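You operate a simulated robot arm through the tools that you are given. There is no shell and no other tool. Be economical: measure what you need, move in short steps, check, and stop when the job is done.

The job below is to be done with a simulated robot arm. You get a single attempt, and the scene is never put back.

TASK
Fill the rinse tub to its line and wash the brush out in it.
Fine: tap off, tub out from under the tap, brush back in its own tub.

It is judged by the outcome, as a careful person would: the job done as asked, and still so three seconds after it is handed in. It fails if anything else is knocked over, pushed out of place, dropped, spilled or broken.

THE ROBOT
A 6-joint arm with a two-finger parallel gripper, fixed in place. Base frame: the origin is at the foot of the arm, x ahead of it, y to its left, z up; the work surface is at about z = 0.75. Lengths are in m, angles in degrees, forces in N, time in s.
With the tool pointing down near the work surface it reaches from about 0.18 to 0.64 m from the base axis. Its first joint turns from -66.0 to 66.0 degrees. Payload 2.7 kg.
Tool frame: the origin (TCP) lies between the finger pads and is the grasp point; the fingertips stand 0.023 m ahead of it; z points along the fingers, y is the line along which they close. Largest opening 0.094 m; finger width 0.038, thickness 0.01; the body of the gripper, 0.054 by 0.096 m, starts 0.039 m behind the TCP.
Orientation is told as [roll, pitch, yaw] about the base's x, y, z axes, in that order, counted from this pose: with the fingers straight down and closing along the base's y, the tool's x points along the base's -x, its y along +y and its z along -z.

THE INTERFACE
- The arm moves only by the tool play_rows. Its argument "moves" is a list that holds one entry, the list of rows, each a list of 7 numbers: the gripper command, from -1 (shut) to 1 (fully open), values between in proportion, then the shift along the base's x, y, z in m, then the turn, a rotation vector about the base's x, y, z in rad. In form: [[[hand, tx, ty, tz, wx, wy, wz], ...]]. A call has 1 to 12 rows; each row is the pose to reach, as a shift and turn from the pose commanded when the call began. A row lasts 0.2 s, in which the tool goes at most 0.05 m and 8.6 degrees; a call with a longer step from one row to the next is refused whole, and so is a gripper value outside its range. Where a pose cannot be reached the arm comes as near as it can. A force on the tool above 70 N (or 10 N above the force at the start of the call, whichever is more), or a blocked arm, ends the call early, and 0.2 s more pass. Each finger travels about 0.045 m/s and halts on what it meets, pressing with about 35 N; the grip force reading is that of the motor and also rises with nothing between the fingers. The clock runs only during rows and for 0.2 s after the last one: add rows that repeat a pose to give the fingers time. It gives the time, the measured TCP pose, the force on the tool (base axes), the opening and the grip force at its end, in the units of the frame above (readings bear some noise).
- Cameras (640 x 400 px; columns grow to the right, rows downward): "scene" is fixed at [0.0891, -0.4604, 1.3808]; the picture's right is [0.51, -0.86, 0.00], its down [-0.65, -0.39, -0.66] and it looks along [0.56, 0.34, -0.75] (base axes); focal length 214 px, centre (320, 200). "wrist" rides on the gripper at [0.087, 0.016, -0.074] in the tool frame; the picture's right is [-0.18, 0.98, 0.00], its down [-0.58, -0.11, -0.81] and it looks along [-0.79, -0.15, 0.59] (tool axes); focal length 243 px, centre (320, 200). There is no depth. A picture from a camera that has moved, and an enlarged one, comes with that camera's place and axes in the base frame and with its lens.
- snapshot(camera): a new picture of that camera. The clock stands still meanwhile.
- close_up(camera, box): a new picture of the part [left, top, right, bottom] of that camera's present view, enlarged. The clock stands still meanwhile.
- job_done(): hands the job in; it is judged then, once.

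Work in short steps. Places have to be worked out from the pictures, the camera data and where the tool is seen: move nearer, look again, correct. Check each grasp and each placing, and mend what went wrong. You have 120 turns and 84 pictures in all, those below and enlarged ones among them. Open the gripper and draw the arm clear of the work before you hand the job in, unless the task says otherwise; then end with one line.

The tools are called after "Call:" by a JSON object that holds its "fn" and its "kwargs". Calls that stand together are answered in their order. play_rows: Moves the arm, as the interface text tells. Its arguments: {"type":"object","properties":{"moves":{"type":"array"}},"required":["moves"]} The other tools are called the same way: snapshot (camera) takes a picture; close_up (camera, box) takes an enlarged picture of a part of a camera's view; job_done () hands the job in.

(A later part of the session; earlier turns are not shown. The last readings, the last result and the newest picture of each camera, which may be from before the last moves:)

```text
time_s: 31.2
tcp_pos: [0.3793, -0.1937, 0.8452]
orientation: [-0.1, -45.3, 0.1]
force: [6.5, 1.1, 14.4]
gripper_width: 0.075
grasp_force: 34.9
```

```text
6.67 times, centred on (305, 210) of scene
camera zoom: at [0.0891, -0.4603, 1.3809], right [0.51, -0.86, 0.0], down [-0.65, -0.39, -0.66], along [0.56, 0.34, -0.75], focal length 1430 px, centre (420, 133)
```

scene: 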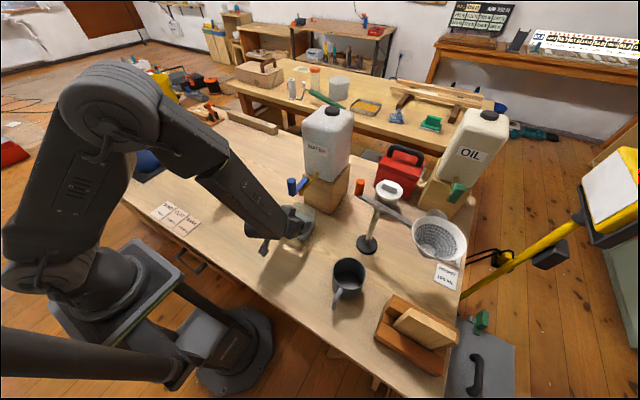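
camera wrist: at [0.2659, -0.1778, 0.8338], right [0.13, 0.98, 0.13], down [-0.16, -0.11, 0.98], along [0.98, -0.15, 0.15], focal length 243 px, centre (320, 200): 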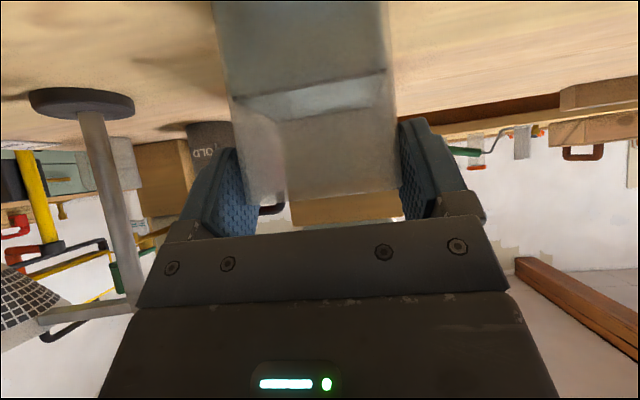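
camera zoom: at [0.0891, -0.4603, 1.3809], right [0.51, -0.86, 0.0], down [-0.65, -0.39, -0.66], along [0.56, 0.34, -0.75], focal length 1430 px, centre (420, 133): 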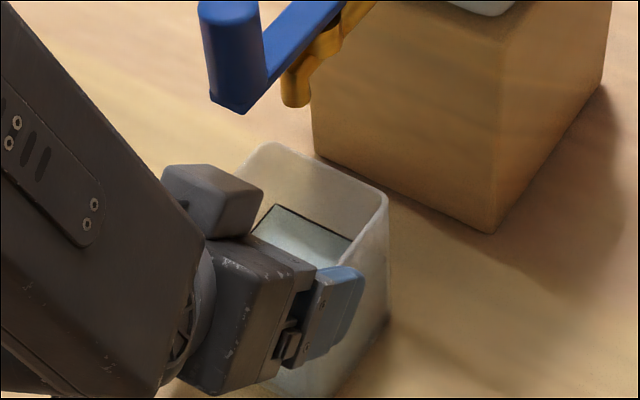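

The rim now sits lower relative to the fingers: the tub seems to have slid on the table in the grip rather than lifted. I tighten the command fully and read the force again without moving.

Call:
{"fn": "play_rows", "kwargs": {"moves": [[[-0.3, 0, 0, 0, 0, 0, 0], [-0.3, 0, 0, 0, 0, 0, 0], [-0.3, 0, 0, 0, 0, 0, 0]]]}}

Call:
{"fn": "close_up", "kwargs": {"camera": "wrist", "box": [200, 0, 440, 240]}}

```text
time_s: 32.0
tcp_pos: [0.379, -0.1941, 0.8437]
orientation: [-0.1, -45.3, 0.0]
force: [6.4, -1.6, 22.4]
gripper_width: 0.0749
grasp_force: 34.6
```

```text
1.67 times, centred on (320, 120) of wrist
camera zoom: at [0.2656, -0.1779, 0.8337], right [0.13, 0.98, 0.13], down [-0.16, -0.11, 0.98], along [0.98, -0.15, 0.15], focal length 404 px, centre (320, 333)
```

zoom: 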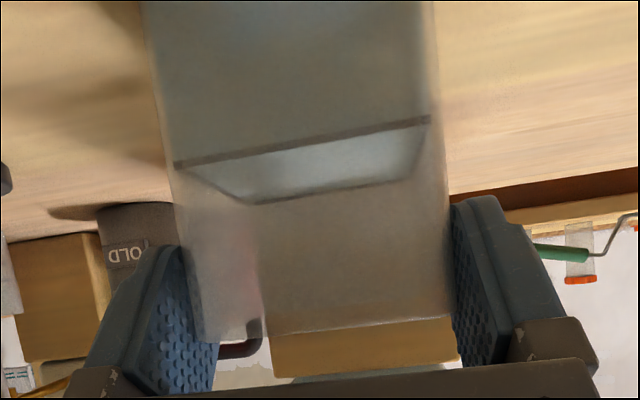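

The upward force grew while standing still, so something is being pressed down. I lift 4 mm and read the force.

Call:
{"fn": "play_rows", "kwargs": {"moves": [[[-0.3, 0, 0, 0.002, 0, 0, 0], [-0.3, 0, 0, 0.004, 0, 0, 0], [-0.3, 0, 0, 0.004, 0, 0, 0]]]}}

Call:
{"fn": "close_up", "kwargs": {"camera": "scene", "box": [275, 180, 335, 240]}}

```text
time_s: 32.8
tcp_pos: [0.3759, -0.1926, 0.8459]
orientation: [0.1, -44.7, -0.1]
force: [0.6, 1.0, 0.4]
gripper_width: 0.0749
grasp_force: 34.8
```

```text
6.67 times, centred on (305, 210) of scene
camera zoom: at [0.0892, -0.4605, 1.3808], right [0.51, -0.86, 0.0], down [-0.65, -0.39, -0.66], along [0.56, 0.34, -0.75], focal length 1430 px, centre (420, 133)
```

zoom: 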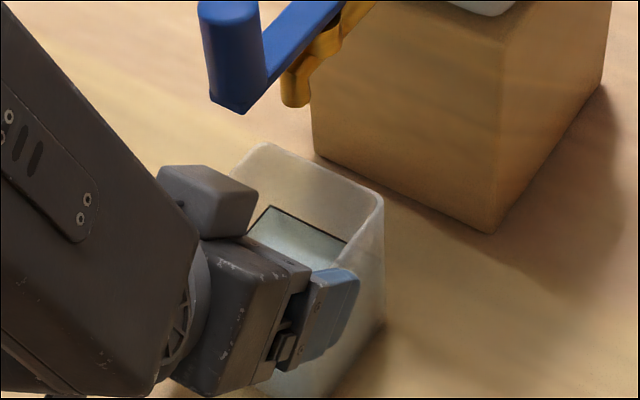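

The force is gone now; the tub stands on the table, held upright. I slide it gently over the table toward -x, out from under the tap.

Call:
{"fn": "play_rows", "kwargs": {"moves": [[[-0.3, -0.003, 0.0, 0, 0, 0, 0], [-0.3, -0.008, 0.0, 0, 0, 0, 0], [-0.3, -0.014, 0.0, 0, 0, 0, 0], [-0.3, -0.02, 0.0, 0, 0, 0, 0], [-0.3, -0.025, 0, 0, 0, 0, 0], [-0.3, -0.028, 0, 0, 0, 0, 0], [-0.3, -0.03, 0, 0, 0, 0, 0]]]}}

Call:
{"fn": "close_up", "kwargs": {"camera": "scene", "box": [240, 170, 350, 260]}}

Call:
{"fn": "close_up", "kwargs": {"camera": "wrist", "box": [200, 0, 440, 240]}}

```text
time_s: 34.4
tcp_pos: [0.3485, -0.1941, 0.8456]
orientation: [0.0, -45.0, 0.1]
force: [0.7, 0.6, -4.4]
gripper_width: 0.0747
grasp_force: 35.3
```

```text
4.44 times, centred on (295, 215) of scene
camera zoom: at [0.0892, -0.4605, 1.3808], right [0.51, -0.86, 0.0], down [-0.65, -0.39, -0.66], along [0.56, 0.34, -0.75], focal length 953 px, centre (431, 133)
```

zoom: 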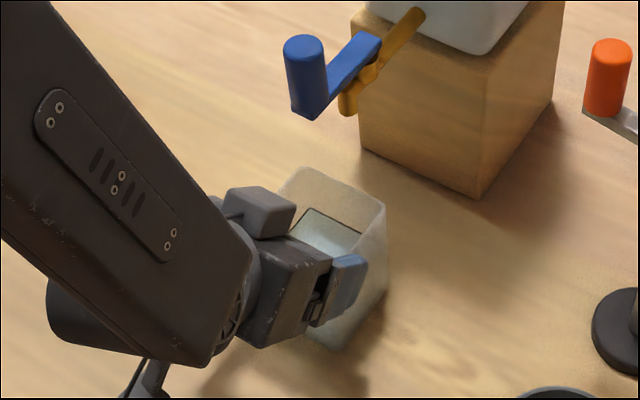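

```text
1.67 times, centred on (320, 120) of wrist
camera zoom: at [0.2335, -0.1779, 0.836], right [0.13, 0.98, 0.13], down [-0.16, -0.11, 0.98], along [0.98, -0.15, 0.14], focal length 404 px, centre (320, 333)
```

zoom: 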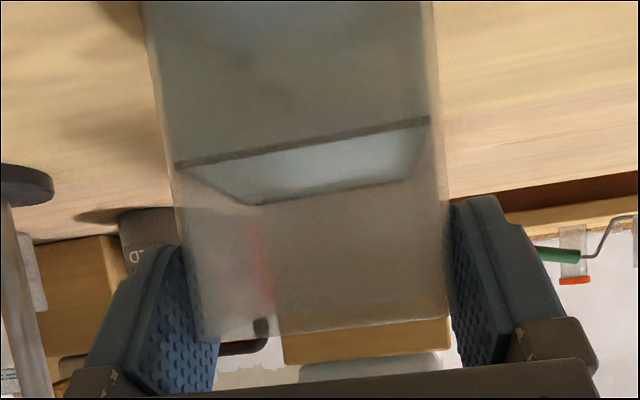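

Now it carries the tub (−4.4 N) rigidly. I move it on, mostly to +y and a little back, to about tub centre (0.35,-0.06).

Call:
{"fn": "play_rows", "kwargs": {"moves": [[[-0.3, -0.002, 0.004, 0.001, 0, 0, 0], [-0.3, -0.005, 0.012, 0.001, 0, 0, 0], [-0.3, -0.01, 0.024, 0.001, 0, 0, 0], [-0.3, -0.014, 0.038, 0.001, 0, 0, 0], [-0.3, -0.018, 0.052, 0.001, 0, 0, 0], [-0.3, -0.021, 0.066, 0.001, 0, 0, 0], [-0.3, -0.023, 0.08, 0.001, 0, 0, 0], [-0.3, -0.024, 0.094, 0.001, 0, 0, 0], [-0.3, -0.024, 0.108, 0.001, 0, 0, 0], [-0.3, -0.024, 0.12, 0.001, 0, 0, 0], [-0.3, -0.024, 0.128, 0.001, 0, 0, 0], [-0.3, -0.024, 0.132, 0.001, 0, 0, 0]]]}}

Call:
{"fn": "snapshot", "kwargs": {"camera": "scene"}}

Call:
{"fn": "close_up", "kwargs": {"camera": "wrist", "box": [200, 0, 440, 240]}}

```text
time_s: 37.0
tcp_pos: [0.3405, -0.0824, 0.8767]
orientation: [0.5, -44.9, -0.3]
force: [-0.1, -0.6, -3.5]
gripper_width: 0.0748
grasp_force: 35.0
out of reach, approached as far as the arm can: row 6, 7, 8, 9, 10, 11, 12
```

```text
36 pictures are left
```

scene: 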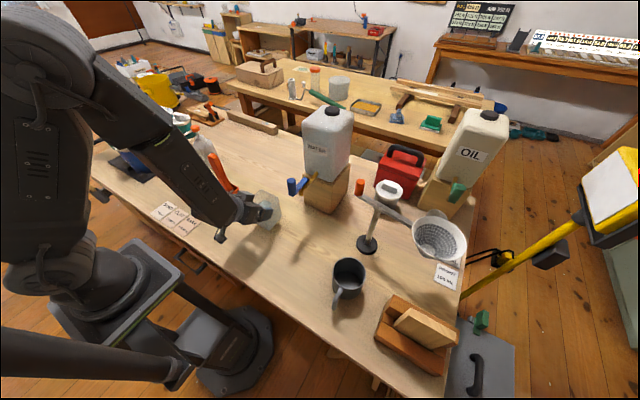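

```text
1.67 times, centred on (320, 120) of wrist
camera zoom: at [0.2258, -0.0667, 0.8668], right [0.13, 0.98, 0.13], down [-0.16, -0.11, 0.98], along [0.98, -0.15, 0.14], focal length 404 px, centre (320, 333)
```

zoom: 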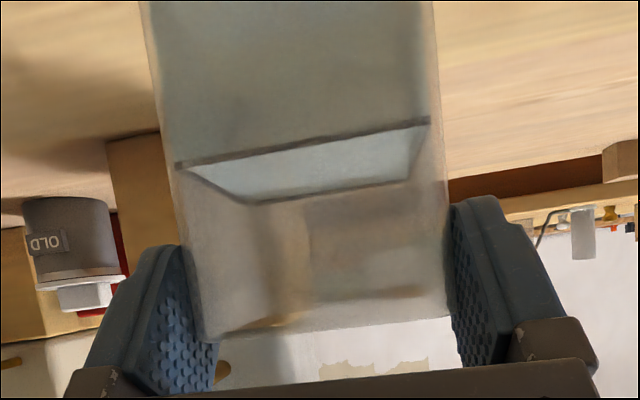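

The pose was out of reach near the base, so the tub is now held 3 cm up at about (0.363,-0.082), water level and unspilled. I extend a bit in +x where the arm can lower it.

Call:
{"fn": "play_rows", "kwargs": {"moves": [[[-0.3, 0.004, 0, 0, 0, 0, 0], [-0.3, 0.01, 0, 0, 0, 0, 0], [-0.3, 0.018, 0, 0, 0, 0, 0], [-0.3, 0.027, 0, 0, 0, 0, 0], [-0.3, 0.036, 0, 0, 0, 0, 0], [-0.3, 0.045, 0, 0, 0, 0, 0], [-0.3, 0.053, 0, 0, 0, 0, 0], [-0.3, 0.058, 0, 0, 0, 0, 0], [-0.3, 0.06, 0, 0, 0, 0, 0]]]}}

```text
time_s: 39.0
tcp_pos: [0.3999, -0.0848, 0.8769]
orientation: [0.0, -45.0, 0.0]
force: [0.5, -0.3, -3.4]
gripper_width: 0.0751
grasp_force: 35.0
```

Good. I lower it slowly to table contact (TCP z≈0.846), shifting 2 cm more from the tap.

Call:
{"fn": "play_rows", "kwargs": {"moves": [[[-0.3, 0, 0.003, 0, 0, 0, 0], [-0.3, 0, 0.008, -0.003, 0, 0, 0], [-0.3, 0, 0.013, -0.008, 0, 0, 0], [-0.3, 0, 0.018, -0.014, 0, 0, 0], [-0.3, 0, 0.02, -0.02, 0, 0, 0], [-0.3, 0, 0.02, -0.025, 0, 0, 0], [-0.3, 0, 0.02, -0.028, 0, 0, 0], [-0.3, 0, 0.02, -0.0295, 0, 0, 0]]]}}

Call:
{"fn": "close_up", "kwargs": {"camera": "scene", "box": [220, 160, 340, 250]}}

```text
time_s: 40.8
tcp_pos: [0.401, -0.0638, 0.8472]
orientation: [0.7, -44.8, -0.4]
force: [-1.2, -0.5, -3.8]
gripper_width: 0.0747
grasp_force: 35.2
```

```text
4.44 times, centred on (280, 205) of scene
camera zoom: at [0.0892, -0.4604, 1.3808], right [0.51, -0.86, 0.0], down [-0.65, -0.39, -0.66], along [0.56, 0.34, -0.75], focal length 953 px, centre (498, 178)
```

zoom: 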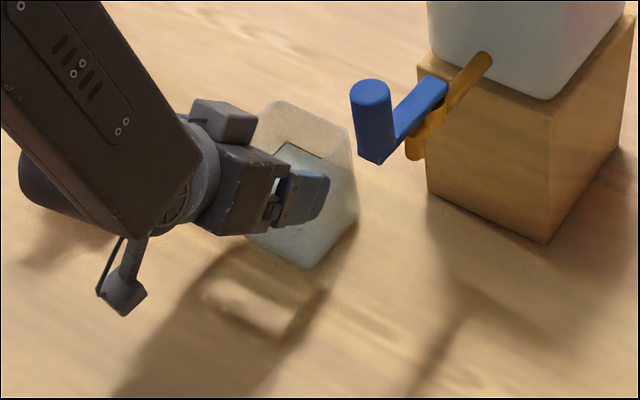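

Still carrying the weight; I lower in 1 mm steps until contact.

Call:
{"fn": "play_rows", "kwargs": {"moves": [[[-0.3, 0, 0, -0.001, 0, 0, 0], [-0.3, 0, 0, -0.002, 0, 0, 0], [-0.3, 0, 0, -0.003, 0, 0, 0]]]}}

```text
time_s: 41.6
tcp_pos: [0.4006, -0.065, 0.8467]
orientation: [0.7, -44.7, -0.3]
force: [-0.1, 0.1, -3.3]
gripper_width: 0.075
grasp_force: 35.2
out of reach, approached as far as the arm can: row 3
```

At the reach limit here; I extend 3 cm in x and lower a bit more.

Call:
{"fn": "play_rows", "kwargs": {"moves": [[[-0.3, 0.004, 0, 0, 0, 0, 0], [-0.3, 0.012, 0, 0, 0, 0, 0], [-0.3, 0.02, 0, 0, 0, 0, 0], [-0.3, 0.026, 0, 0, 0, 0, 0], [-0.3, 0.03, 0, 0, 0, 0, 0], [-0.3, 0.03, 0, -0.001, 0, 0, 0], [-0.3, 0.03, 0, -0.002, 0, 0, 0]]]}}

```text
time_s: 43.2
tcp_pos: [0.4313, -0.0667, 0.8444]
orientation: [0.0, -45.0, 0.0]
force: [0.0, 0.0, -2.3]
gripper_width: 0.0748
grasp_force: 35.4
```

Call:
{"fn": "play_rows", "kwargs": {"moves": [[[-0.3, 0, 0, -0.001, 0, 0, 0], [-0.3, 0, 0, -0.002, 0, 0, 0], [-0.3, 0, 0, -0.002, 0, 0, 0]]]}}

```text
time_s: 44.0
tcp_pos: [0.4324, -0.0644, 0.8431]
orientation: [-0.1, -45.4, 0.2]
force: [-4.6, 9.1, 24.0]
gripper_width: 0.0747
grasp_force: 35.5
```

Contact (24 N). I back off 1 mm, then open slowly.

Call:
{"fn": "play_rows", "kwargs": {"moves": [[[-0.3, 0, 0, 0.001, 0, 0, 0], [0.6, 0, 0, 0.001, 0, 0, 0], [0.75, 0, 0, 0.001, 0, 0, 0], [1, 0, 0, 0.001, 0, 0, 0], [1, 0, 0, 0.001, 0, 0, 0], [1, 0, 0, 0.001, 0, 0, 0]]]}}

Call:
{"fn": "snapshot", "kwargs": {"camera": "wrist"}}

Call:
{"fn": "close_up", "kwargs": {"camera": "scene", "box": [220, 160, 340, 250]}}

```text
time_s: 45.4
tcp_pos: [0.4331, -0.066, 0.8433]
orientation: [0.0, -45.1, 0.0]
force: [0.5, 0.1, 0.0]
gripper_width: 0.0939
grasp_force: 0.0
```

```text
33 pictures are left
camera wrist: at [0.3188, -0.0504, 0.8335], right [0.13, 0.98, 0.13], down [-0.16, -0.11, 0.98], along [0.98, -0.15, 0.14], focal length 243 px, centre (320, 200)
```

wrist: 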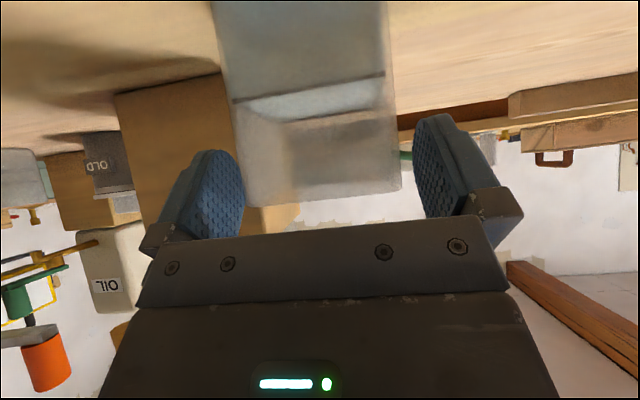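

```text
4.44 times, centred on (280, 205) of scene
camera zoom: at [0.0891, -0.4604, 1.3808], right [0.51, -0.86, 0.0], down [-0.65, -0.39, -0.66], along [0.56, 0.34, -0.75], focal length 953 px, centre (498, 178)
```

zoom: 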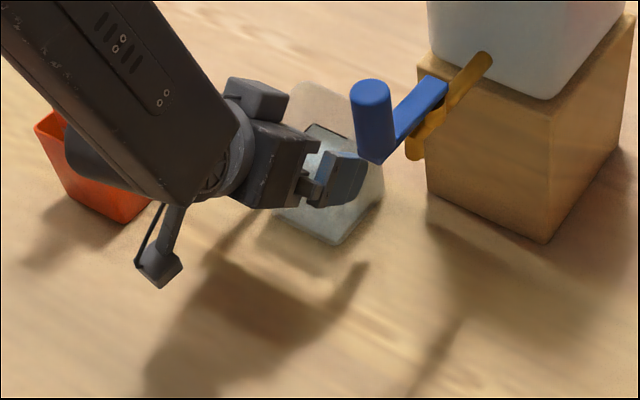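

Released and standing. I withdraw along the tool axis, then untilt while rising.

Call:
{"fn": "play_rows", "kwargs": {"moves": [[[1, -0.02, 0, 0.02, 0, 0, 0], [1, -0.045, 0, 0.045, 0, 0, 0], [1, -0.075, 0, 0.075, 0, 0, 0], [1, -0.1, 0, 0.105, 0, 0.13, 0], [1, -0.11, 0, 0.14, 0, 0.26, 0], [1, -0.12, -0.01, 0.17, 0, 0.39, 0], [1, -0.13, -0.02, 0.2, 0, 0.52, 0], [1, -0.13, -0.03, 0.23, 0, 0.65, 0], [1, -0.14, -0.03, 0.25, 0, 0.785, 0]]]}}

Call:
{"fn": "snapshot", "kwargs": {"camera": "wrist"}}

Call:
{"fn": "close_up", "kwargs": {"camera": "scene", "box": [180, 130, 340, 250]}}

```text
time_s: 47.4
tcp_pos: [0.2918, -0.0932, 1.0906]
orientation: [-0.1, 0.2, -0.1]
force: [0.9, 0.3, 0.4]
gripper_width: 0.0939
grasp_force: 0.1
out of reach, approached as far as the arm can: row 5
```

```text
31 pictures are left
camera wrist: at [0.205, -0.0779, 1.1644], right [0.18, 0.98, 0.0], down [0.58, -0.11, 0.81], along [0.79, -0.15, -0.59], focal length 243 px, centre (320, 200)
```

wrist: 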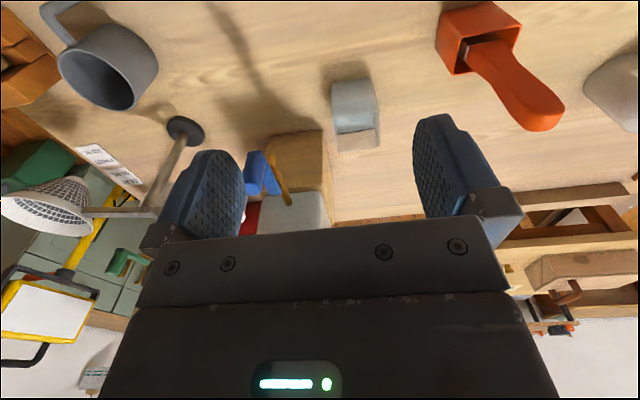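

```text
3.33 times, centred on (260, 190) of scene
camera zoom: at [0.0891, -0.4604, 1.3808], right [0.51, -0.86, 0.0], down [-0.65, -0.39, -0.66], along [0.56, 0.34, -0.75], focal length 715 px, centre (520, 233)
```

zoom: 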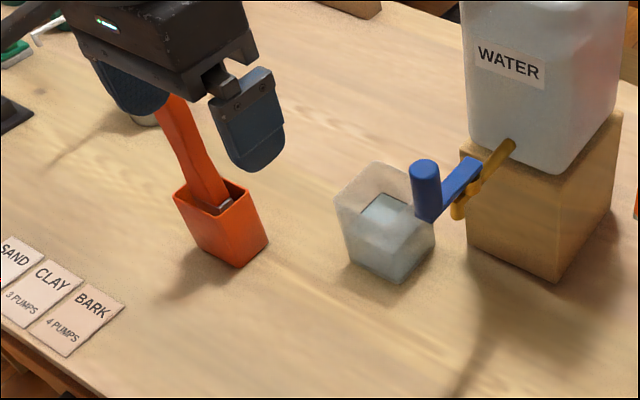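

The rinse tub is out from under the tap at about (0.447,-0.068), tap off. The brush stands nearly upright in its orange tub; handle tip about (0.383,0.108,0.96). I move across to look at it closer.

Call:
{"fn": "play_rows", "kwargs": {"moves": [[[1, 0, 0.045, 0, 0, 0, 0], [1, -0.005, 0.09, 0, 0, 0, 0], [1, -0.01, 0.135, 0, 0, 0, 0], [1, -0.01, 0.18, -0.01, 0, 0, 0], [1, -0.01, 0.195, -0.03, 0, 0, 0]]]}}

Call:
{"fn": "snapshot", "kwargs": {"camera": "wrist"}}

Call:
{"fn": "close_up", "kwargs": {"camera": "scene", "box": [190, 130, 290, 230]}}

```text
time_s: 48.6
tcp_pos: [0.2817, 0.1018, 1.062]
orientation: [0.1, -0.2, 0.0]
force: [-0.8, 0.5, 0.1]
gripper_width: 0.0941
grasp_force: 0.0
```

```text
29 pictures are left
camera wrist: at [0.1964, 0.1174, 1.1359], right [0.18, 0.98, 0.0], down [0.58, -0.11, 0.81], along [0.79, -0.15, -0.59], focal length 243 px, centre (320, 200)
```

wrist: 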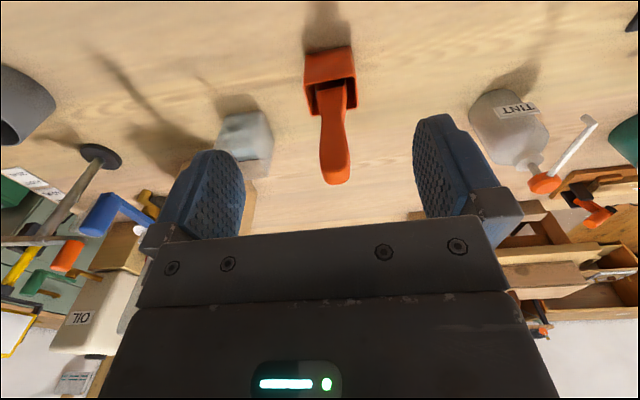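

```text
4.00 times, centred on (240, 180) of scene
camera zoom: at [0.0891, -0.4604, 1.3808], right [0.51, -0.86, 0.0], down [-0.65, -0.39, -0.66], along [0.56, 0.34, -0.75], focal length 858 px, centre (640, 280)
```

zoom: 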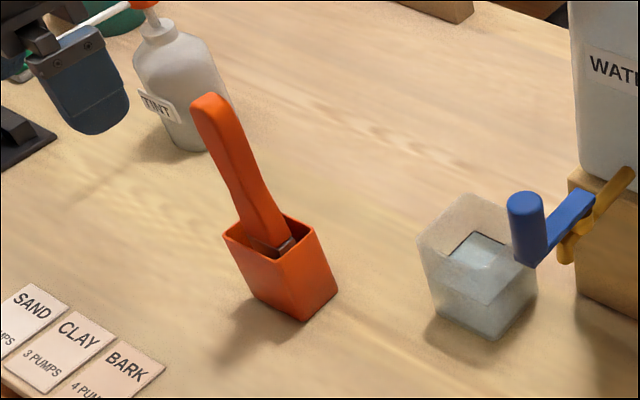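

Handle tip at about (0.376,0.098,0.977), about 3 cm wide in y. I move over it with the gripper open and go down to z 0.95.

Call:
{"fn": "play_rows", "kwargs": {"moves": [[[1, 0.045, -0.002, 0, 0, 0, 0], [1, 0.09, -0.004, 0, 0, 0, 0], [1, 0.095, -0.004, -0.03, 0, 0, 0], [1, 0.095, -0.004, -0.06, 0, 0, 0]]]}}

Call:
{"fn": "snapshot", "kwargs": {"camera": "wrist"}}

Call:
{"fn": "close_up", "kwargs": {"camera": "scene", "box": [180, 110, 300, 230]}}

```text
time_s: 49.6
tcp_pos: [0.3784, 0.0952, 1.0023]
orientation: [-0.1, -0.1, 0.0]
force: [0.7, -0.3, -0.2]
gripper_width: 0.0938
grasp_force: 0.0
```

```text
27 pictures are left
camera wrist: at [0.2921, 0.1107, 1.0753], right [0.18, 0.98, 0.0], down [0.58, -0.11, 0.81], along [0.79, -0.15, -0.59], focal length 243 px, centre (320, 200)
```

wrist: 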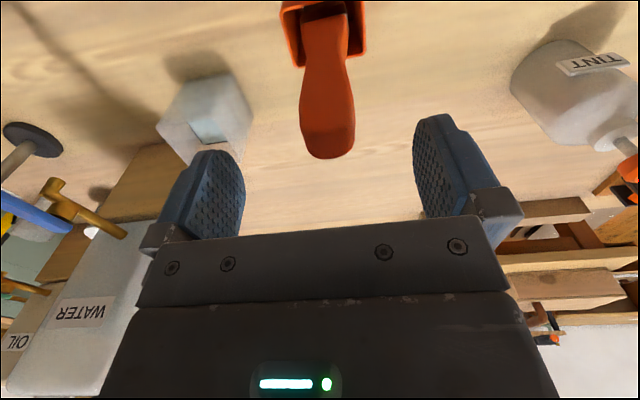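

```text
3.33 times, centred on (240, 170) of scene
camera zoom: at [0.0892, -0.4604, 1.3808], right [0.51, -0.86, 0.0], down [-0.65, -0.39, -0.66], along [0.56, 0.34, -0.75], focal length 715 px, centre (587, 300)
```

zoom: 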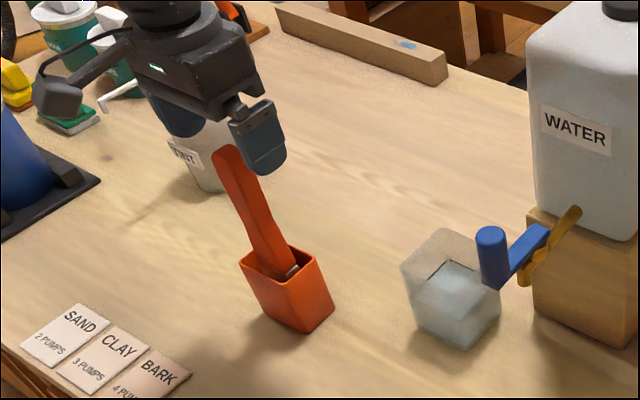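

Alignment is good (tip ≈ (0.380,0.098)). I descend to z 0.95 and look.

Call:
{"fn": "play_rows", "kwargs": {"moves": [[[1, 0.001, 0.003, -0.02, 0, 0, 0], [1, 0.001, 0.003, -0.04, 0, 0, 0], [1, 0.001, 0.003, -0.052, 0, 0, 0]]]}}

Call:
{"fn": "snapshot", "kwargs": {"camera": "wrist"}}

```text
time_s: 50.4
tcp_pos: [0.3802, 0.0988, 0.9512]
orientation: [0.1, -0.1, 0.0]
force: [0.1, 0.0, -0.1]
gripper_width: 0.0942
grasp_force: 0.0
```

```text
25 pictures are left
camera wrist: at [0.2924, 0.1145, 1.0239], right [0.18, 0.98, 0.0], down [0.58, -0.11, 0.81], along [0.79, -0.15, -0.59], focal length 243 px, centre (320, 200)
```

wrist: 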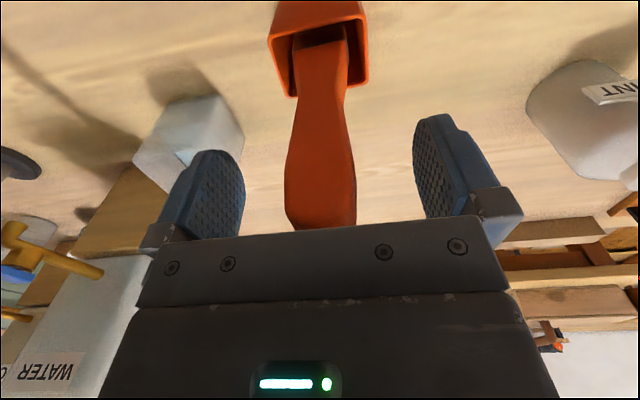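

Handle is between the fingers, about 4 mm to -y of centre; I shift 3 mm and close.

Call:
{"fn": "play_rows", "kwargs": {"moves": [[[0.6, 0, -0.003, 0, 0, 0, 0], [0.2, 0, -0.003, 0, 0, 0, 0], [-0.1, 0, -0.003, 0, 0, 0, 0], [-0.3, 0, -0.003, 0, 0, 0, 0], [-0.6, 0, -0.003, 0, 0, 0, 0], [-0.8, 0, -0.003, 0, 0, 0, 0], [-0.8, 0, -0.003, 0, 0, 0, 0]]]}}

Call:
{"fn": "close_up", "kwargs": {"camera": "scene", "box": [180, 110, 300, 230]}}

```text
time_s: 52.0
tcp_pos: [0.3781, 0.0975, 0.9502]
orientation: [0.0, 0.0, -0.1]
force: [1.0, 0.3, 0.7]
gripper_width: 0.0297
grasp_force: 35.3
```

```text
3.33 times, centred on (240, 170) of scene
camera zoom: at [0.0891, -0.4604, 1.3808], right [0.51, -0.86, 0.0], down [-0.65, -0.39, -0.66], along [0.56, 0.34, -0.75], focal length 715 px, centre (587, 300)
```

zoom: 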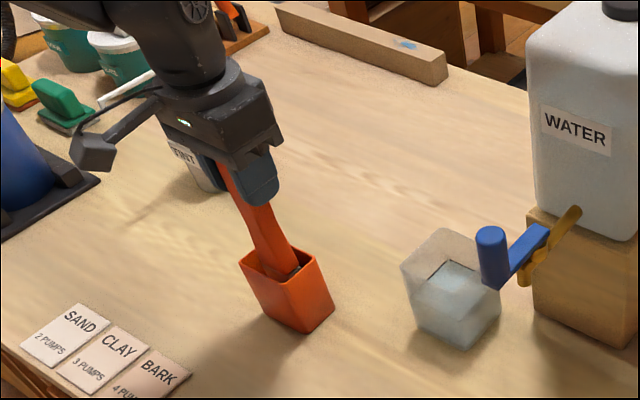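

Gripped at 30 mm. I lift slowly straight up, watching that the orange tub stays.

Call:
{"fn": "play_rows", "kwargs": {"moves": [[[-0.8, 0, 0, 0.01, 0, 0, 0], [-0.8, 0, 0, 0.025, 0, 0, 0], [-0.8, 0, 0, 0.04, 0, 0, 0], [-0.8, 0, 0, 0.06, 0, 0, 0], [-0.8, 0, 0, 0.08, 0, 0, 0], [-0.8, 0, 0, 0.1, 0, 0, 0], [-0.8, 0, 0, 0.12, 0, 0, 0], [-0.8, 0, 0, 0.14, 0, 0, 0]]]}}

Call:
{"fn": "close_up", "kwargs": {"camera": "scene", "box": [180, 110, 300, 230]}}

Call:
{"fn": "snapshot", "kwargs": {"camera": "wrist"}}

```text
time_s: 53.8
tcp_pos: [0.3772, 0.0978, 1.0917]
orientation: [0.0, 0.0, 0.0]
force: [-0.7, 0.0, -0.6]
gripper_width: 0.0295
grasp_force: 35.0
```

```text
3.33 times, centred on (240, 170) of scene
camera zoom: at [0.0891, -0.4604, 1.3808], right [0.51, -0.86, 0.0], down [-0.65, -0.39, -0.66], along [0.56, 0.34, -0.75], focal length 715 px, centre (587, 300)
```

zoom: 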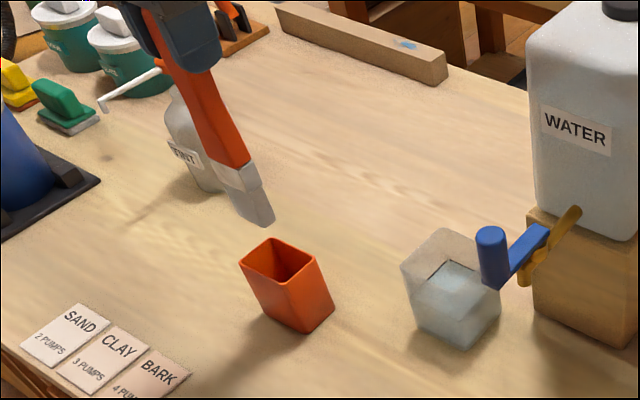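

```text
22 pictures are left
camera wrist: at [0.2916, 0.1126, 1.1653], right [0.18, 0.98, 0.0], down [0.58, -0.11, 0.81], along [0.79, -0.15, -0.59], focal length 243 px, centre (320, 200)
```

wrist: 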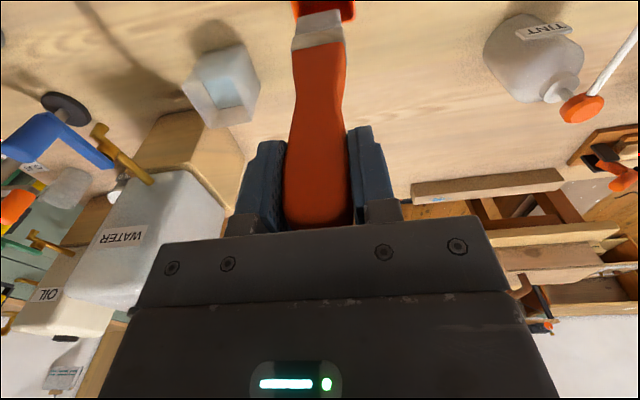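

Brush is free, bristle end about 0.197 m below the TCP. I carry it at this height toward the rinse tub, stopping short to check the tub's place.

Call:
{"fn": "play_rows", "kwargs": {"moves": [[[-0.8, 0.005, -0.015, 0, 0, 0, 0], [-0.8, 0.01, -0.04, 0, 0, 0, 0], [-0.8, 0.015, -0.065, 0, 0, 0, 0], [-0.8, 0.02, -0.09, 0, 0, 0, 0], [-0.8, 0.025, -0.11, 0, 0, 0, 0], [-0.8, 0.025, -0.12, 0, 0, 0, 0]]]}}

Call:
{"fn": "snapshot", "kwargs": {"camera": "wrist"}}

Call:
{"fn": "close_up", "kwargs": {"camera": "scene", "box": [220, 130, 340, 250]}}

```text
time_s: 55.2
tcp_pos: [0.402, -0.0245, 1.0919]
orientation: [0.1, 0.1, 0.0]
force: [-0.3, 0.5, 0.6]
gripper_width: 0.0294
grasp_force: 34.9
```

```text
21 pictures are left
camera wrist: at [0.3155, -0.0085, 1.1648], right [0.18, 0.98, 0.0], down [0.58, -0.11, 0.81], along [0.79, -0.15, -0.59], focal length 243 px, centre (320, 200)
```

wrist: 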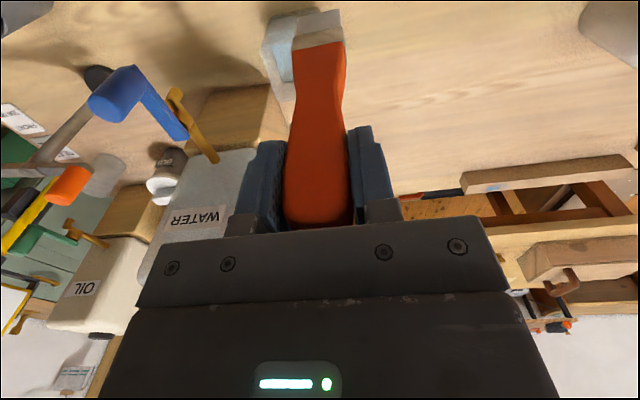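

```text
3.33 times, centred on (280, 190) of scene
camera zoom: at [0.0892, -0.4604, 1.3808], right [0.51, -0.86, 0.0], down [-0.65, -0.39, -0.66], along [0.56, 0.34, -0.75], focal length 715 px, centre (453, 233)
```

zoom: 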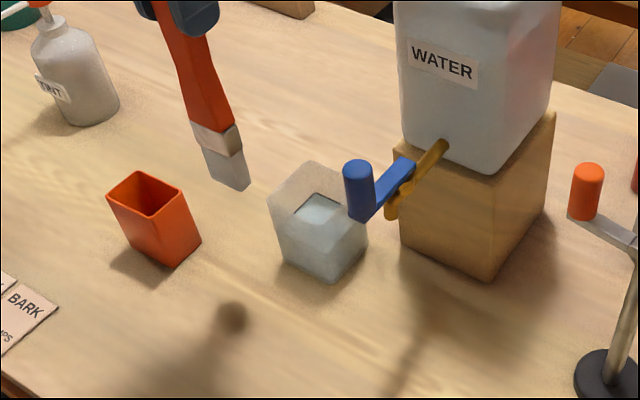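

Tub base and rim corners give centre about (0.460,-0.066); brush hangs plumb under the TCP. I move over the tub, then check before lowering.

Call:
{"fn": "play_rows", "kwargs": {"moves": [[[-0.8, 0.015, -0.01, 0, 0, 0, 0], [-0.8, 0.035, -0.025, 0, 0, 0, 0], [-0.8, 0.05, -0.036, 0, 0, 0, 0], [-0.8, 0.057, -0.0415, 0, 0, 0, 0], [-0.8, 0.057, -0.0415, -0.02, 0, 0, 0], [-0.8, 0.057, -0.0415, -0.03, 0, 0, 0]]]}}

Call:
{"fn": "close_up", "kwargs": {"camera": "scene", "box": [250, 150, 330, 230]}}

Call:
{"fn": "close_up", "kwargs": {"camera": "wrist", "box": [240, 0, 400, 100]}}

```text
time_s: 56.6
tcp_pos: [0.4602, -0.066, 1.0617]
orientation: [0.1, 0.0, 0.0]
force: [0.5, 0.1, 0.2]
gripper_width: 0.0296
grasp_force: 34.8
```

```text
5.00 times, centred on (290, 190) of scene
camera zoom: at [0.0892, -0.4604, 1.3808], right [0.51, -0.86, 0.0], down [-0.65, -0.39, -0.66], along [0.56, 0.34, -0.75], focal length 1072 px, centre (470, 250)
```

zoom: 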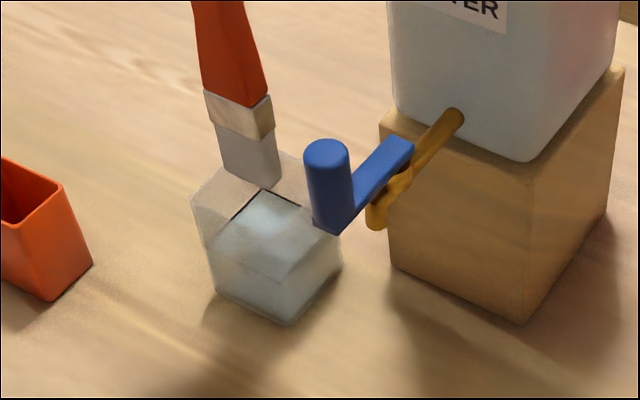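

```text
4.00 times, centred on (320, 50) of wrist
camera zoom: at [0.3733, -0.0512, 1.1345], right [0.18, 0.98, 0.0], down [0.58, -0.11, 0.81], along [0.79, -0.15, -0.59], focal length 970 px, centre (320, 800)
```

zoom: 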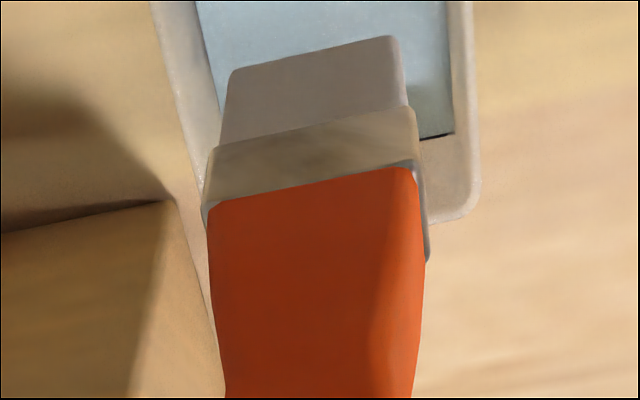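

Brush is centred over the opening. I lower it into the water slowly.

Call:
{"fn": "play_rows", "kwargs": {"moves": [[[-0.8, -0.002, 0, -0.012, 0, 0, 0], [-0.8, -0.002, 0, -0.025, 0, 0, 0], [-0.8, -0.002, 0, -0.04, 0, 0, 0], [-0.8, -0.002, 0, -0.055, 0, 0, 0], [-0.8, -0.002, 0, -0.07, 0, 0, 0], [-0.8, -0.002, 0, -0.08, 0, 0, 0]]]}}

Call:
{"fn": "close_up", "kwargs": {"camera": "scene", "box": [250, 150, 330, 230]}}

Call:
{"fn": "close_up", "kwargs": {"camera": "wrist", "box": [240, 0, 400, 100]}}

```text
time_s: 58.0
tcp_pos: [0.4553, -0.0668, 0.9803]
orientation: [0.0, 0.0, 0.0]
force: [0.6, -0.1, -0.6]
gripper_width: 0.0292
grasp_force: 34.7
```

```text
5.00 times, centred on (290, 190) of scene
camera zoom: at [0.0892, -0.4604, 1.3808], right [0.51, -0.86, 0.0], down [-0.65, -0.39, -0.66], along [0.56, 0.34, -0.75], focal length 1072 px, centre (470, 250)
```

zoom: 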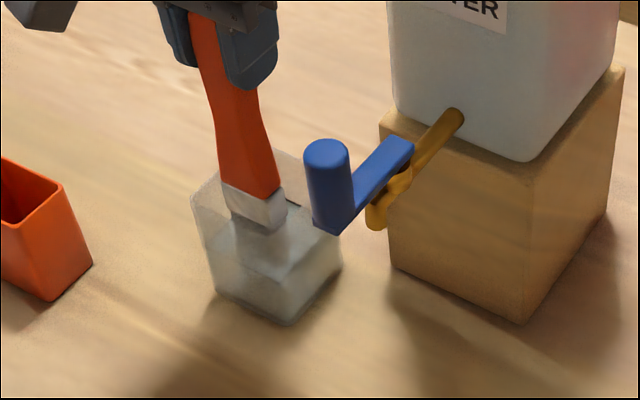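

```text
4.00 times, centred on (320, 50) of wrist
camera zoom: at [0.3702, -0.0503, 1.0541], right [0.18, 0.98, 0.0], down [0.58, -0.11, 0.81], along [0.79, -0.15, -0.59], focal length 970 px, centre (320, 800)
```

zoom: 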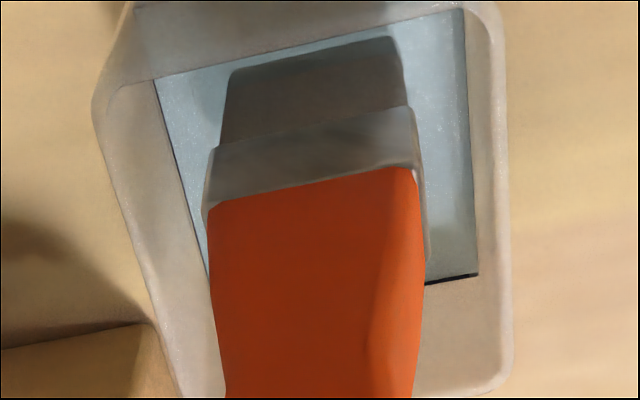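

Bristles are immersed and centred. I go 1 cm deeper and swirl with small circles.

Call:
{"fn": "play_rows", "kwargs": {"moves": [[[-0.8, 0, 0, -0.01, 0, 0, 0], [-0.8, 0.009, 0, -0.01, 0, 0, 0], [-0.8, 0.005, 0.006, -0.01, 0, 0, 0], [-0.8, -0.005, 0.006, -0.01, 0, 0, 0], [-0.8, -0.009, 0, -0.01, 0, 0, 0], [-0.8, -0.005, -0.006, -0.01, 0, 0, 0], [-0.8, 0.005, -0.006, -0.01, 0, 0, 0], [-0.8, 0.009, 0, -0.01, 0, 0, 0], [-0.8, 0.005, 0.006, -0.01, 0, 0, 0], [-0.8, -0.005, 0.006, -0.01, 0, 0, 0], [-0.8, -0.009, 0, -0.01, 0, 0, 0], [-0.8, 0, 0, -0.01, 0, 0, 0]]]}}

Call:
{"fn": "close_up", "kwargs": {"camera": "wrist", "box": [240, 0, 400, 100]}}

```text
time_s: 60.6
tcp_pos: [0.457, -0.0656, 0.9715]
orientation: [0.0, 0.0, 0.0]
force: [-0.3, 0.4, -0.1]
gripper_width: 0.0296
grasp_force: 34.9
```

```text
4.00 times, centred on (320, 50) of wrist
camera zoom: at [0.371, -0.0501, 1.0453], right [0.18, 0.98, 0.0], down [0.58, -0.11, 0.81], along [0.79, -0.15, -0.59], focal length 970 px, centre (320, 800)
```

zoom: 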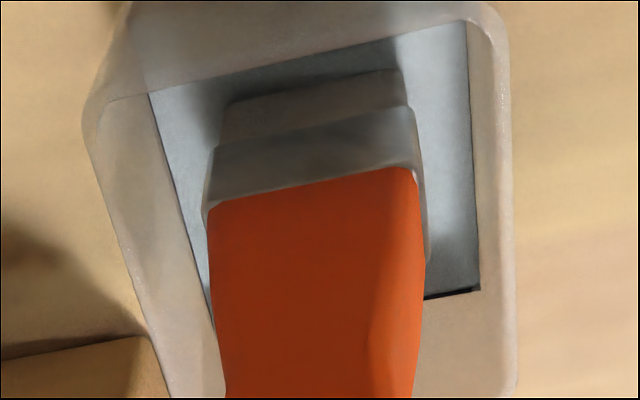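

The water turns grey: paint is coming off. I go on swirling with a few up-down strokes.

Call:
{"fn": "play_rows", "kwargs": {"moves": [[[-0.8, 0.009, 0, 0, 0, 0, 0], [-0.8, 0.005, 0.006, 0, 0, 0, 0], [-0.8, -0.005, 0.006, 0, 0, 0, 0], [-0.8, -0.009, 0, 0, 0, 0, 0], [-0.8, -0.005, -0.006, 0, 0, 0, 0], [-0.8, 0.005, -0.006, 0, 0, 0, 0], [-0.8, 0.009, 0, 0, 0, 0, 0], [-0.8, -0.009, 0, 0, 0, 0, 0], [-0.8, 0.009, 0, 0, 0, 0, 0], [-0.8, -0.009, 0, 0, 0, 0, 0], [-0.8, 0.009, 0, 0, 0, 0, 0], [-0.8, 0, 0, 0, 0, 0, 0]]]}}

Call:
{"fn": "play_rows", "kwargs": {"moves": [[[-0.8, 0, 0, 0.012, 0, 0, 0], [-0.8, 0, 0, 0, 0, 0, 0], [-0.8, 0, 0, 0.012, 0, 0, 0], [-0.8, 0, 0, 0, 0, 0, 0], [-0.8, 0.009, 0, 0, 0, 0, 0], [-0.8, 0.005, -0.006, 0, 0, 0, 0], [-0.8, -0.005, -0.006, 0, 0, 0, 0], [-0.8, -0.009, 0, 0, 0, 0, 0], [-0.8, -0.005, 0.006, 0, 0, 0, 0], [-0.8, 0.005, 0.006, 0, 0, 0, 0], [-0.8, 0.009, 0, 0, 0, 0, 0], [-0.8, 0, 0, 0, 0, 0, 0]]]}}

Call:
{"fn": "play_rows", "kwargs": {"moves": [[[-0.8, 0.009, 0, 0, 0, 0, 0], [-0.8, 0.005, 0.006, 0, 0, 0, 0], [-0.8, -0.005, 0.006, 0, 0, 0, 0], [-0.8, -0.009, 0, 0, 0, 0, 0], [-0.8, -0.005, -0.006, 0, 0, 0, 0], [-0.8, 0.005, -0.006, 0, 0, 0, 0], [-0.8, 0.009, 0, 0, 0, 0, 0], [-0.8, -0.009, 0, 0, 0, 0, 0], [-0.8, 0.009, 0, 0, 0, 0, 0], [-0.8, -0.009, 0, 0, 0, 0, 0], [-0.8, 0.009, 0, 0, 0, 0, 0], [-0.8, 0, 0, 0, 0, 0, 0]]]}}

Call:
{"fn": "close_up", "kwargs": {"camera": "wrist", "box": [240, 0, 400, 100]}}

```text
time_s: 63.2
tcp_pos: [0.4579, -0.067, 0.9713]
orientation: [-0.1, 0.0, 0.0]
force: [0.0, -0.2, -0.7]
gripper_width: 0.0298
grasp_force: 34.9
```

```text
time_s: 65.8
tcp_pos: [0.4581, -0.0657, 0.9704]
orientation: [0.0, 0.0, 0.0]
force: [-0.5, -0.2, -1.0]
gripper_width: 0.0294
grasp_force: 35.0
```

```text
time_s: 68.4
tcp_pos: [0.4573, -0.0659, 0.9725]
orientation: [0.1, 0.1, 0.0]
force: [-0.2, 0.2, -0.1]
gripper_width: 0.0297
grasp_force: 34.8
```

```text
4.00 times, centred on (320, 50) of wrist
camera zoom: at [0.371, -0.0505, 1.0453], right [0.18, 0.98, 0.0], down [0.58, -0.11, 0.81], along [0.79, -0.15, -0.59], focal length 970 px, centre (320, 800)
```

zoom: 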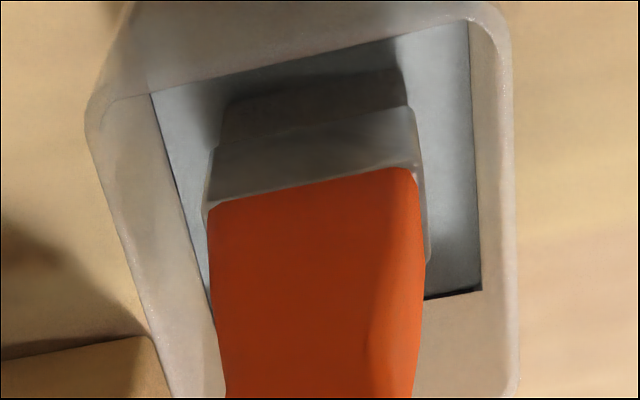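

The colour has settled. I lift the brush slowly straight up over the tub to inspect it and let it drip.

Call:
{"fn": "play_rows", "kwargs": {"moves": [[[-0.8, 0, 0, 0.012, 0, 0, 0], [-0.8, 0, 0, 0.025, 0, 0, 0], [-0.8, 0, 0, 0.04, 0, 0, 0], [-0.8, 0, 0, 0.055, 0, 0, 0], [-0.8, 0, 0, 0.07, 0, 0, 0], [-0.8, 0, 0, 0.085, 0, 0, 0], [-0.8, 0, 0, 0.1, 0, 0, 0], [-0.8, 0, 0, 0.115, 0, 0, 0], [-0.8, 0, 0, 0.12, 0, 0, 0], [-0.8, 0, 0, 0.12, 0, 0, 0], [-0.8, 0, 0, 0.12, 0, 0, 0], [-0.8, 0, 0, 0.12, 0, 0, 0]]]}}

Call:
{"fn": "close_up", "kwargs": {"camera": "scene", "box": [250, 150, 330, 230]}}

```text
time_s: 71.0
tcp_pos: [0.4556, -0.0657, 1.0902]
orientation: [0.0, -0.1, 0.0]
force: [0.1, 0.7, -0.8]
gripper_width: 0.0296
grasp_force: 35.5
```

```text
5.00 times, centred on (290, 190) of scene
camera zoom: at [0.0892, -0.4604, 1.3808], right [0.51, -0.86, 0.0], down [-0.65, -0.39, -0.66], along [0.56, 0.34, -0.75], focal length 1072 px, centre (470, 250)
```

zoom: 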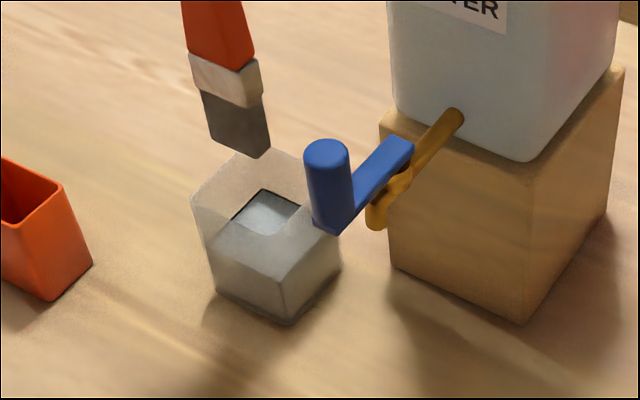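

The bristles changed from pale paint-grey to dark; water is cloudy. To be sure, one more dip and swirl, then compare the colour.

Call:
{"fn": "play_rows", "kwargs": {"moves": [[[-0.8, 0.001, 0, -0.02, 0, 0, 0], [-0.8, 0.001, 0, -0.045, 0, 0, 0], [-0.8, 0.001, 0, -0.07, 0, 0, 0], [-0.8, 0.001, 0, -0.095, 0, 0, 0], [-0.8, 0.001, 0, -0.112, 0, 0, 0], [-0.8, 0.001, 0, -0.122, 0, 0, 0], [-0.8, 0.009, 0, -0.122, 0, 0, 0], [-0.8, -0.008, 0, -0.122, 0, 0, 0], [-0.8, 0.009, 0, -0.122, 0, 0, 0], [-0.8, -0.008, 0, -0.122, 0, 0, 0], [-0.8, 0.009, 0, -0.122, 0, 0, 0], [-0.8, 0, 0, -0.122, 0, 0, 0]]]}}

Call:
{"fn": "play_rows", "kwargs": {"moves": [[[-0.8, 0.009, 0, 0, 0, 0, 0], [-0.8, 0.005, 0.006, 0, 0, 0, 0], [-0.8, -0.005, 0.006, 0, 0, 0, 0], [-0.8, -0.009, 0, 0, 0, 0, 0], [-0.8, -0.005, -0.006, 0, 0, 0, 0], [-0.8, 0.005, -0.006, 0, 0, 0, 0], [-0.8, 0.009, 0, 0, 0, 0, 0], [-0.8, 0.005, 0.006, 0, 0, 0, 0], [-0.8, -0.005, 0.006, 0, 0, 0, 0], [-0.8, -0.009, 0, 0, 0, 0, 0], [-0.8, -0.005, -0.006, 0, 0, 0, 0], [-0.8, 0, 0, 0, 0, 0, 0]]]}}

Call:
{"fn": "play_rows", "kwargs": {"moves": [[[-0.8, 0, 0, 0.012, 0, 0, 0], [-0.8, 0, 0, 0.025, 0, 0, 0], [-0.8, 0, 0, 0.04, 0, 0, 0], [-0.8, 0, 0, 0.055, 0, 0, 0], [-0.8, 0, 0, 0.07, 0, 0, 0], [-0.8, 0, 0, 0.085, 0, 0, 0], [-0.8, 0, 0, 0.1, 0, 0, 0], [-0.8, 0, 0, 0.115, 0, 0, 0], [-0.8, 0, 0, 0.12, 0, 0, 0], [-0.8, 0, 0, 0.12, 0, 0, 0], [-0.8, 0, 0, 0.12, 0, 0, 0], [-0.8, 0, 0, 0.12, 0, 0, 0]]]}}

Call:
{"fn": "close_up", "kwargs": {"camera": "scene", "box": [250, 150, 330, 230]}}

```text
time_s: 73.6
tcp_pos: [0.4571, -0.0646, 0.969]
orientation: [-0.1, 0.0, -0.1]
force: [0.3, -0.7, -1.3]
gripper_width: 0.0296
grasp_force: 35.3
```

```text
time_s: 76.2
tcp_pos: [0.458, -0.0671, 0.9692]
orientation: [0.1, 0.0, -0.1]
force: [-0.1, 0.2, -0.3]
gripper_width: 0.0295
grasp_force: 34.7
```

```text
time_s: 78.8
tcp_pos: [0.4588, -0.0653, 1.0895]
orientation: [0.0, 0.0, 0.0]
force: [-0.9, 0.5, -0.8]
gripper_width: 0.0296
grasp_force: 34.9
```

```text
5.00 times, centred on (290, 190) of scene
camera zoom: at [0.0891, -0.4604, 1.3808], right [0.51, -0.86, 0.0], down [-0.65, -0.39, -0.66], along [0.56, 0.34, -0.75], focal length 1072 px, centre (470, 250)
```

zoom: 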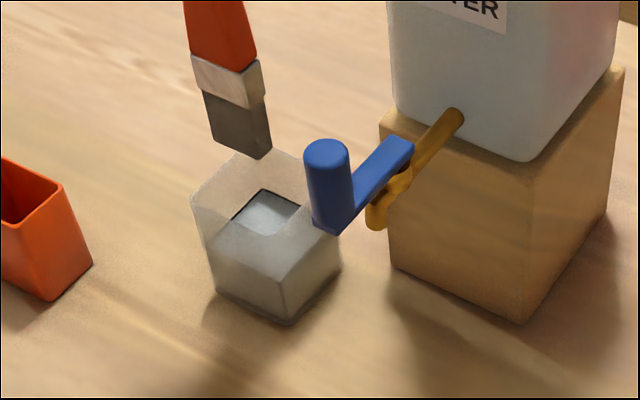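

Unchanged colour, so it is clean. I carry the brush back over its orange tub.

Call:
{"fn": "play_rows", "kwargs": {"moves": [[[-0.8, -0.008, 0.015, 0.005, 0, 0, 0], [-0.8, -0.02, 0.04, 0.005, 0, 0, 0], [-0.8, -0.032, 0.066, 0.005, 0, 0, 0], [-0.8, -0.045, 0.092, 0.005, 0, 0, 0], [-0.8, -0.057, 0.118, 0.005, 0, 0, 0], [-0.8, -0.07, 0.144, 0.003, 0, 0, 0], [-0.8, -0.078, 0.159, 0, 0, 0, 0], [-0.8, -0.08, 0.1635, 0, 0, 0, 0], [-0.8, -0.08, 0.1635, 0, 0, 0, 0]]]}}

Call:
{"fn": "close_up", "kwargs": {"camera": "scene", "box": [180, 110, 300, 230]}}

Call:
{"fn": "close_up", "kwargs": {"camera": "wrist", "box": [240, 0, 400, 100]}}

```text
time_s: 80.8
tcp_pos: [0.378, 0.1002, 1.0897]
orientation: [0.0, 0.0, 0.0]
force: [-0.6, -0.1, -0.6]
gripper_width: 0.0295
grasp_force: 35.2
```

```text
3.33 times, centred on (240, 170) of scene
camera zoom: at [0.0891, -0.4604, 1.3808], right [0.51, -0.86, 0.0], down [-0.65, -0.39, -0.66], along [0.56, 0.34, -0.75], focal length 715 px, centre (587, 300)
```

zoom: 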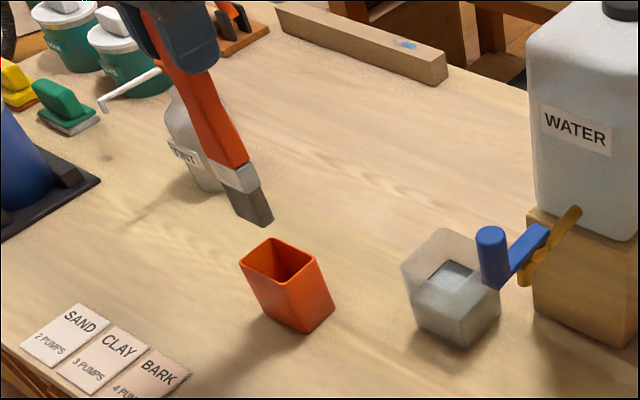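

```text
4.00 times, centred on (320, 50) of wrist
camera zoom: at [0.2914, 0.1155, 1.1635], right [0.18, 0.98, 0.0], down [0.58, -0.11, 0.81], along [0.79, -0.15, -0.59], focal length 970 px, centre (320, 800)
```

zoom: 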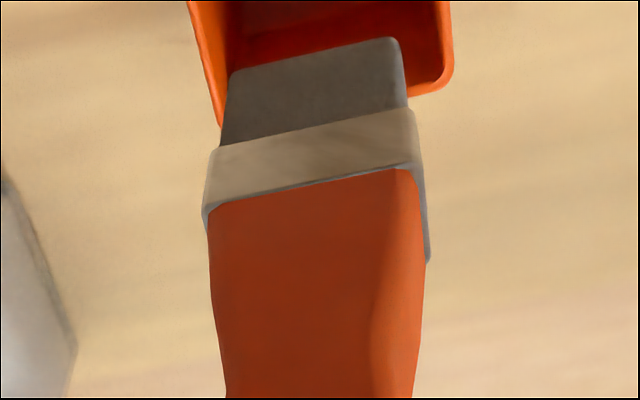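

Same place as at the lift, save 2 mm in y, which I correct while lowering slowly.

Call:
{"fn": "play_rows", "kwargs": {"moves": [[[-0.8, 0, -0.001, -0.012, 0, 0, 0], [-0.8, 0, -0.002, -0.025, 0, 0, 0], [-0.8, 0, -0.002, -0.04, 0, 0, 0], [-0.8, 0, -0.002, -0.055, 0, 0, 0], [-0.8, 0, -0.002, -0.07, 0, 0, 0], [-0.8, 0, -0.002, -0.085, 0, 0, 0], [-0.8, 0, -0.002, -0.1, 0, 0, 0], [-0.8, 0, -0.002, -0.115, 0, 0, 0], [-0.8, 0, -0.002, -0.125, 0, 0, 0], [-0.8, 0, -0.002, -0.132, 0, 0, 0], [-0.8, 0, -0.002, -0.136, 0, 0, 0]]]}}

Call:
{"fn": "close_up", "kwargs": {"camera": "scene", "box": [180, 110, 300, 230]}}

```text
time_s: 83.2
tcp_pos: [0.3789, 0.0952, 0.9534]
orientation: [0.0, 0.0, 0.0]
force: [-0.5, 0.2, -0.4]
gripper_width: 0.0297
grasp_force: 35.5
```

```text
3.33 times, centred on (240, 170) of scene
camera zoom: at [0.0891, -0.4604, 1.3808], right [0.51, -0.86, 0.0], down [-0.65, -0.39, -0.66], along [0.56, 0.34, -0.75], focal length 715 px, centre (587, 300)
```

zoom: 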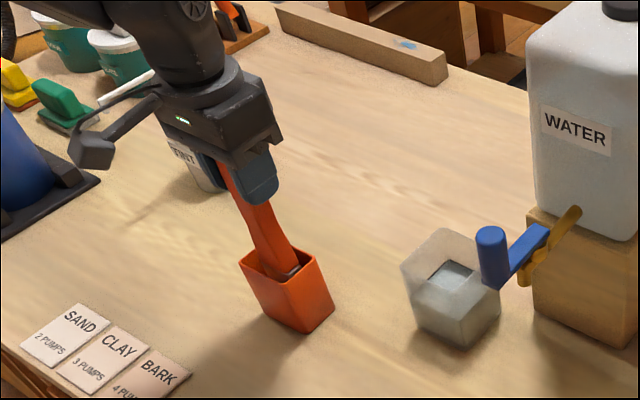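

The brush is in its tub with no side force; 2 mm lower, then I open slowly.

Call:
{"fn": "play_rows", "kwargs": {"moves": [[[-0.8, 0, 0, -0.0015, 0, 0, 0], [-0.8, 0, 0, -0.003, 0, 0, 0]]]}}

Call:
{"fn": "play_rows", "kwargs": {"moves": [[[-0.25, 0, 0, 0, 0, 0, 0], [0, 0, 0, 0, 0, 0, 0], [0.4, 0, 0, 0, 0, 0, 0], [0.8, 0, 0, 0, 0, 0, 0], [1, 0, 0, 0, 0, 0, 0], [1, 0, 0, 0, 0, 0, 0], [1, 0, 0, 0, 0, 0, 0]]]}}

Call:
{"fn": "snapshot", "kwargs": {"camera": "wrist"}}

```text
time_s: 83.8
tcp_pos: [0.3779, 0.0949, 0.9508]
orientation: [0.0, -0.1, -0.1]
force: [-1.6, -1.9, 10.9]
gripper_width: 0.0295
grasp_force: 35.8
```

```text
time_s: 85.4
tcp_pos: [0.3768, 0.0948, 0.9507]
orientation: [0.1, 0.0, 0.0]
force: [-0.4, -0.1, -0.2]
gripper_width: 0.0941
grasp_force: 0.1
```

```text
8 pictures are left
camera wrist: at [0.2913, 0.1112, 1.0234], right [0.18, 0.98, 0.0], down [0.58, -0.11, 0.81], along [0.79, -0.15, -0.59], focal length 243 px, centre (320, 200)
```

wrist: 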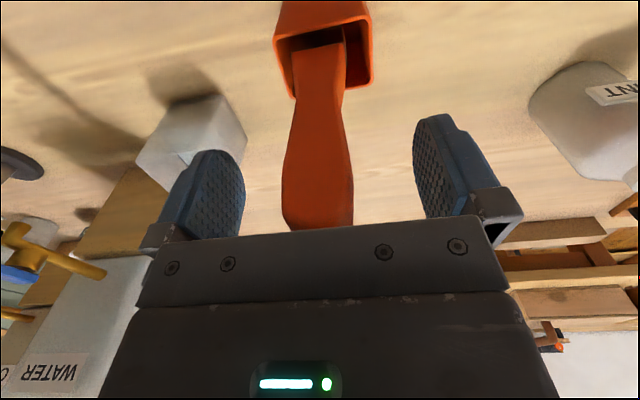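

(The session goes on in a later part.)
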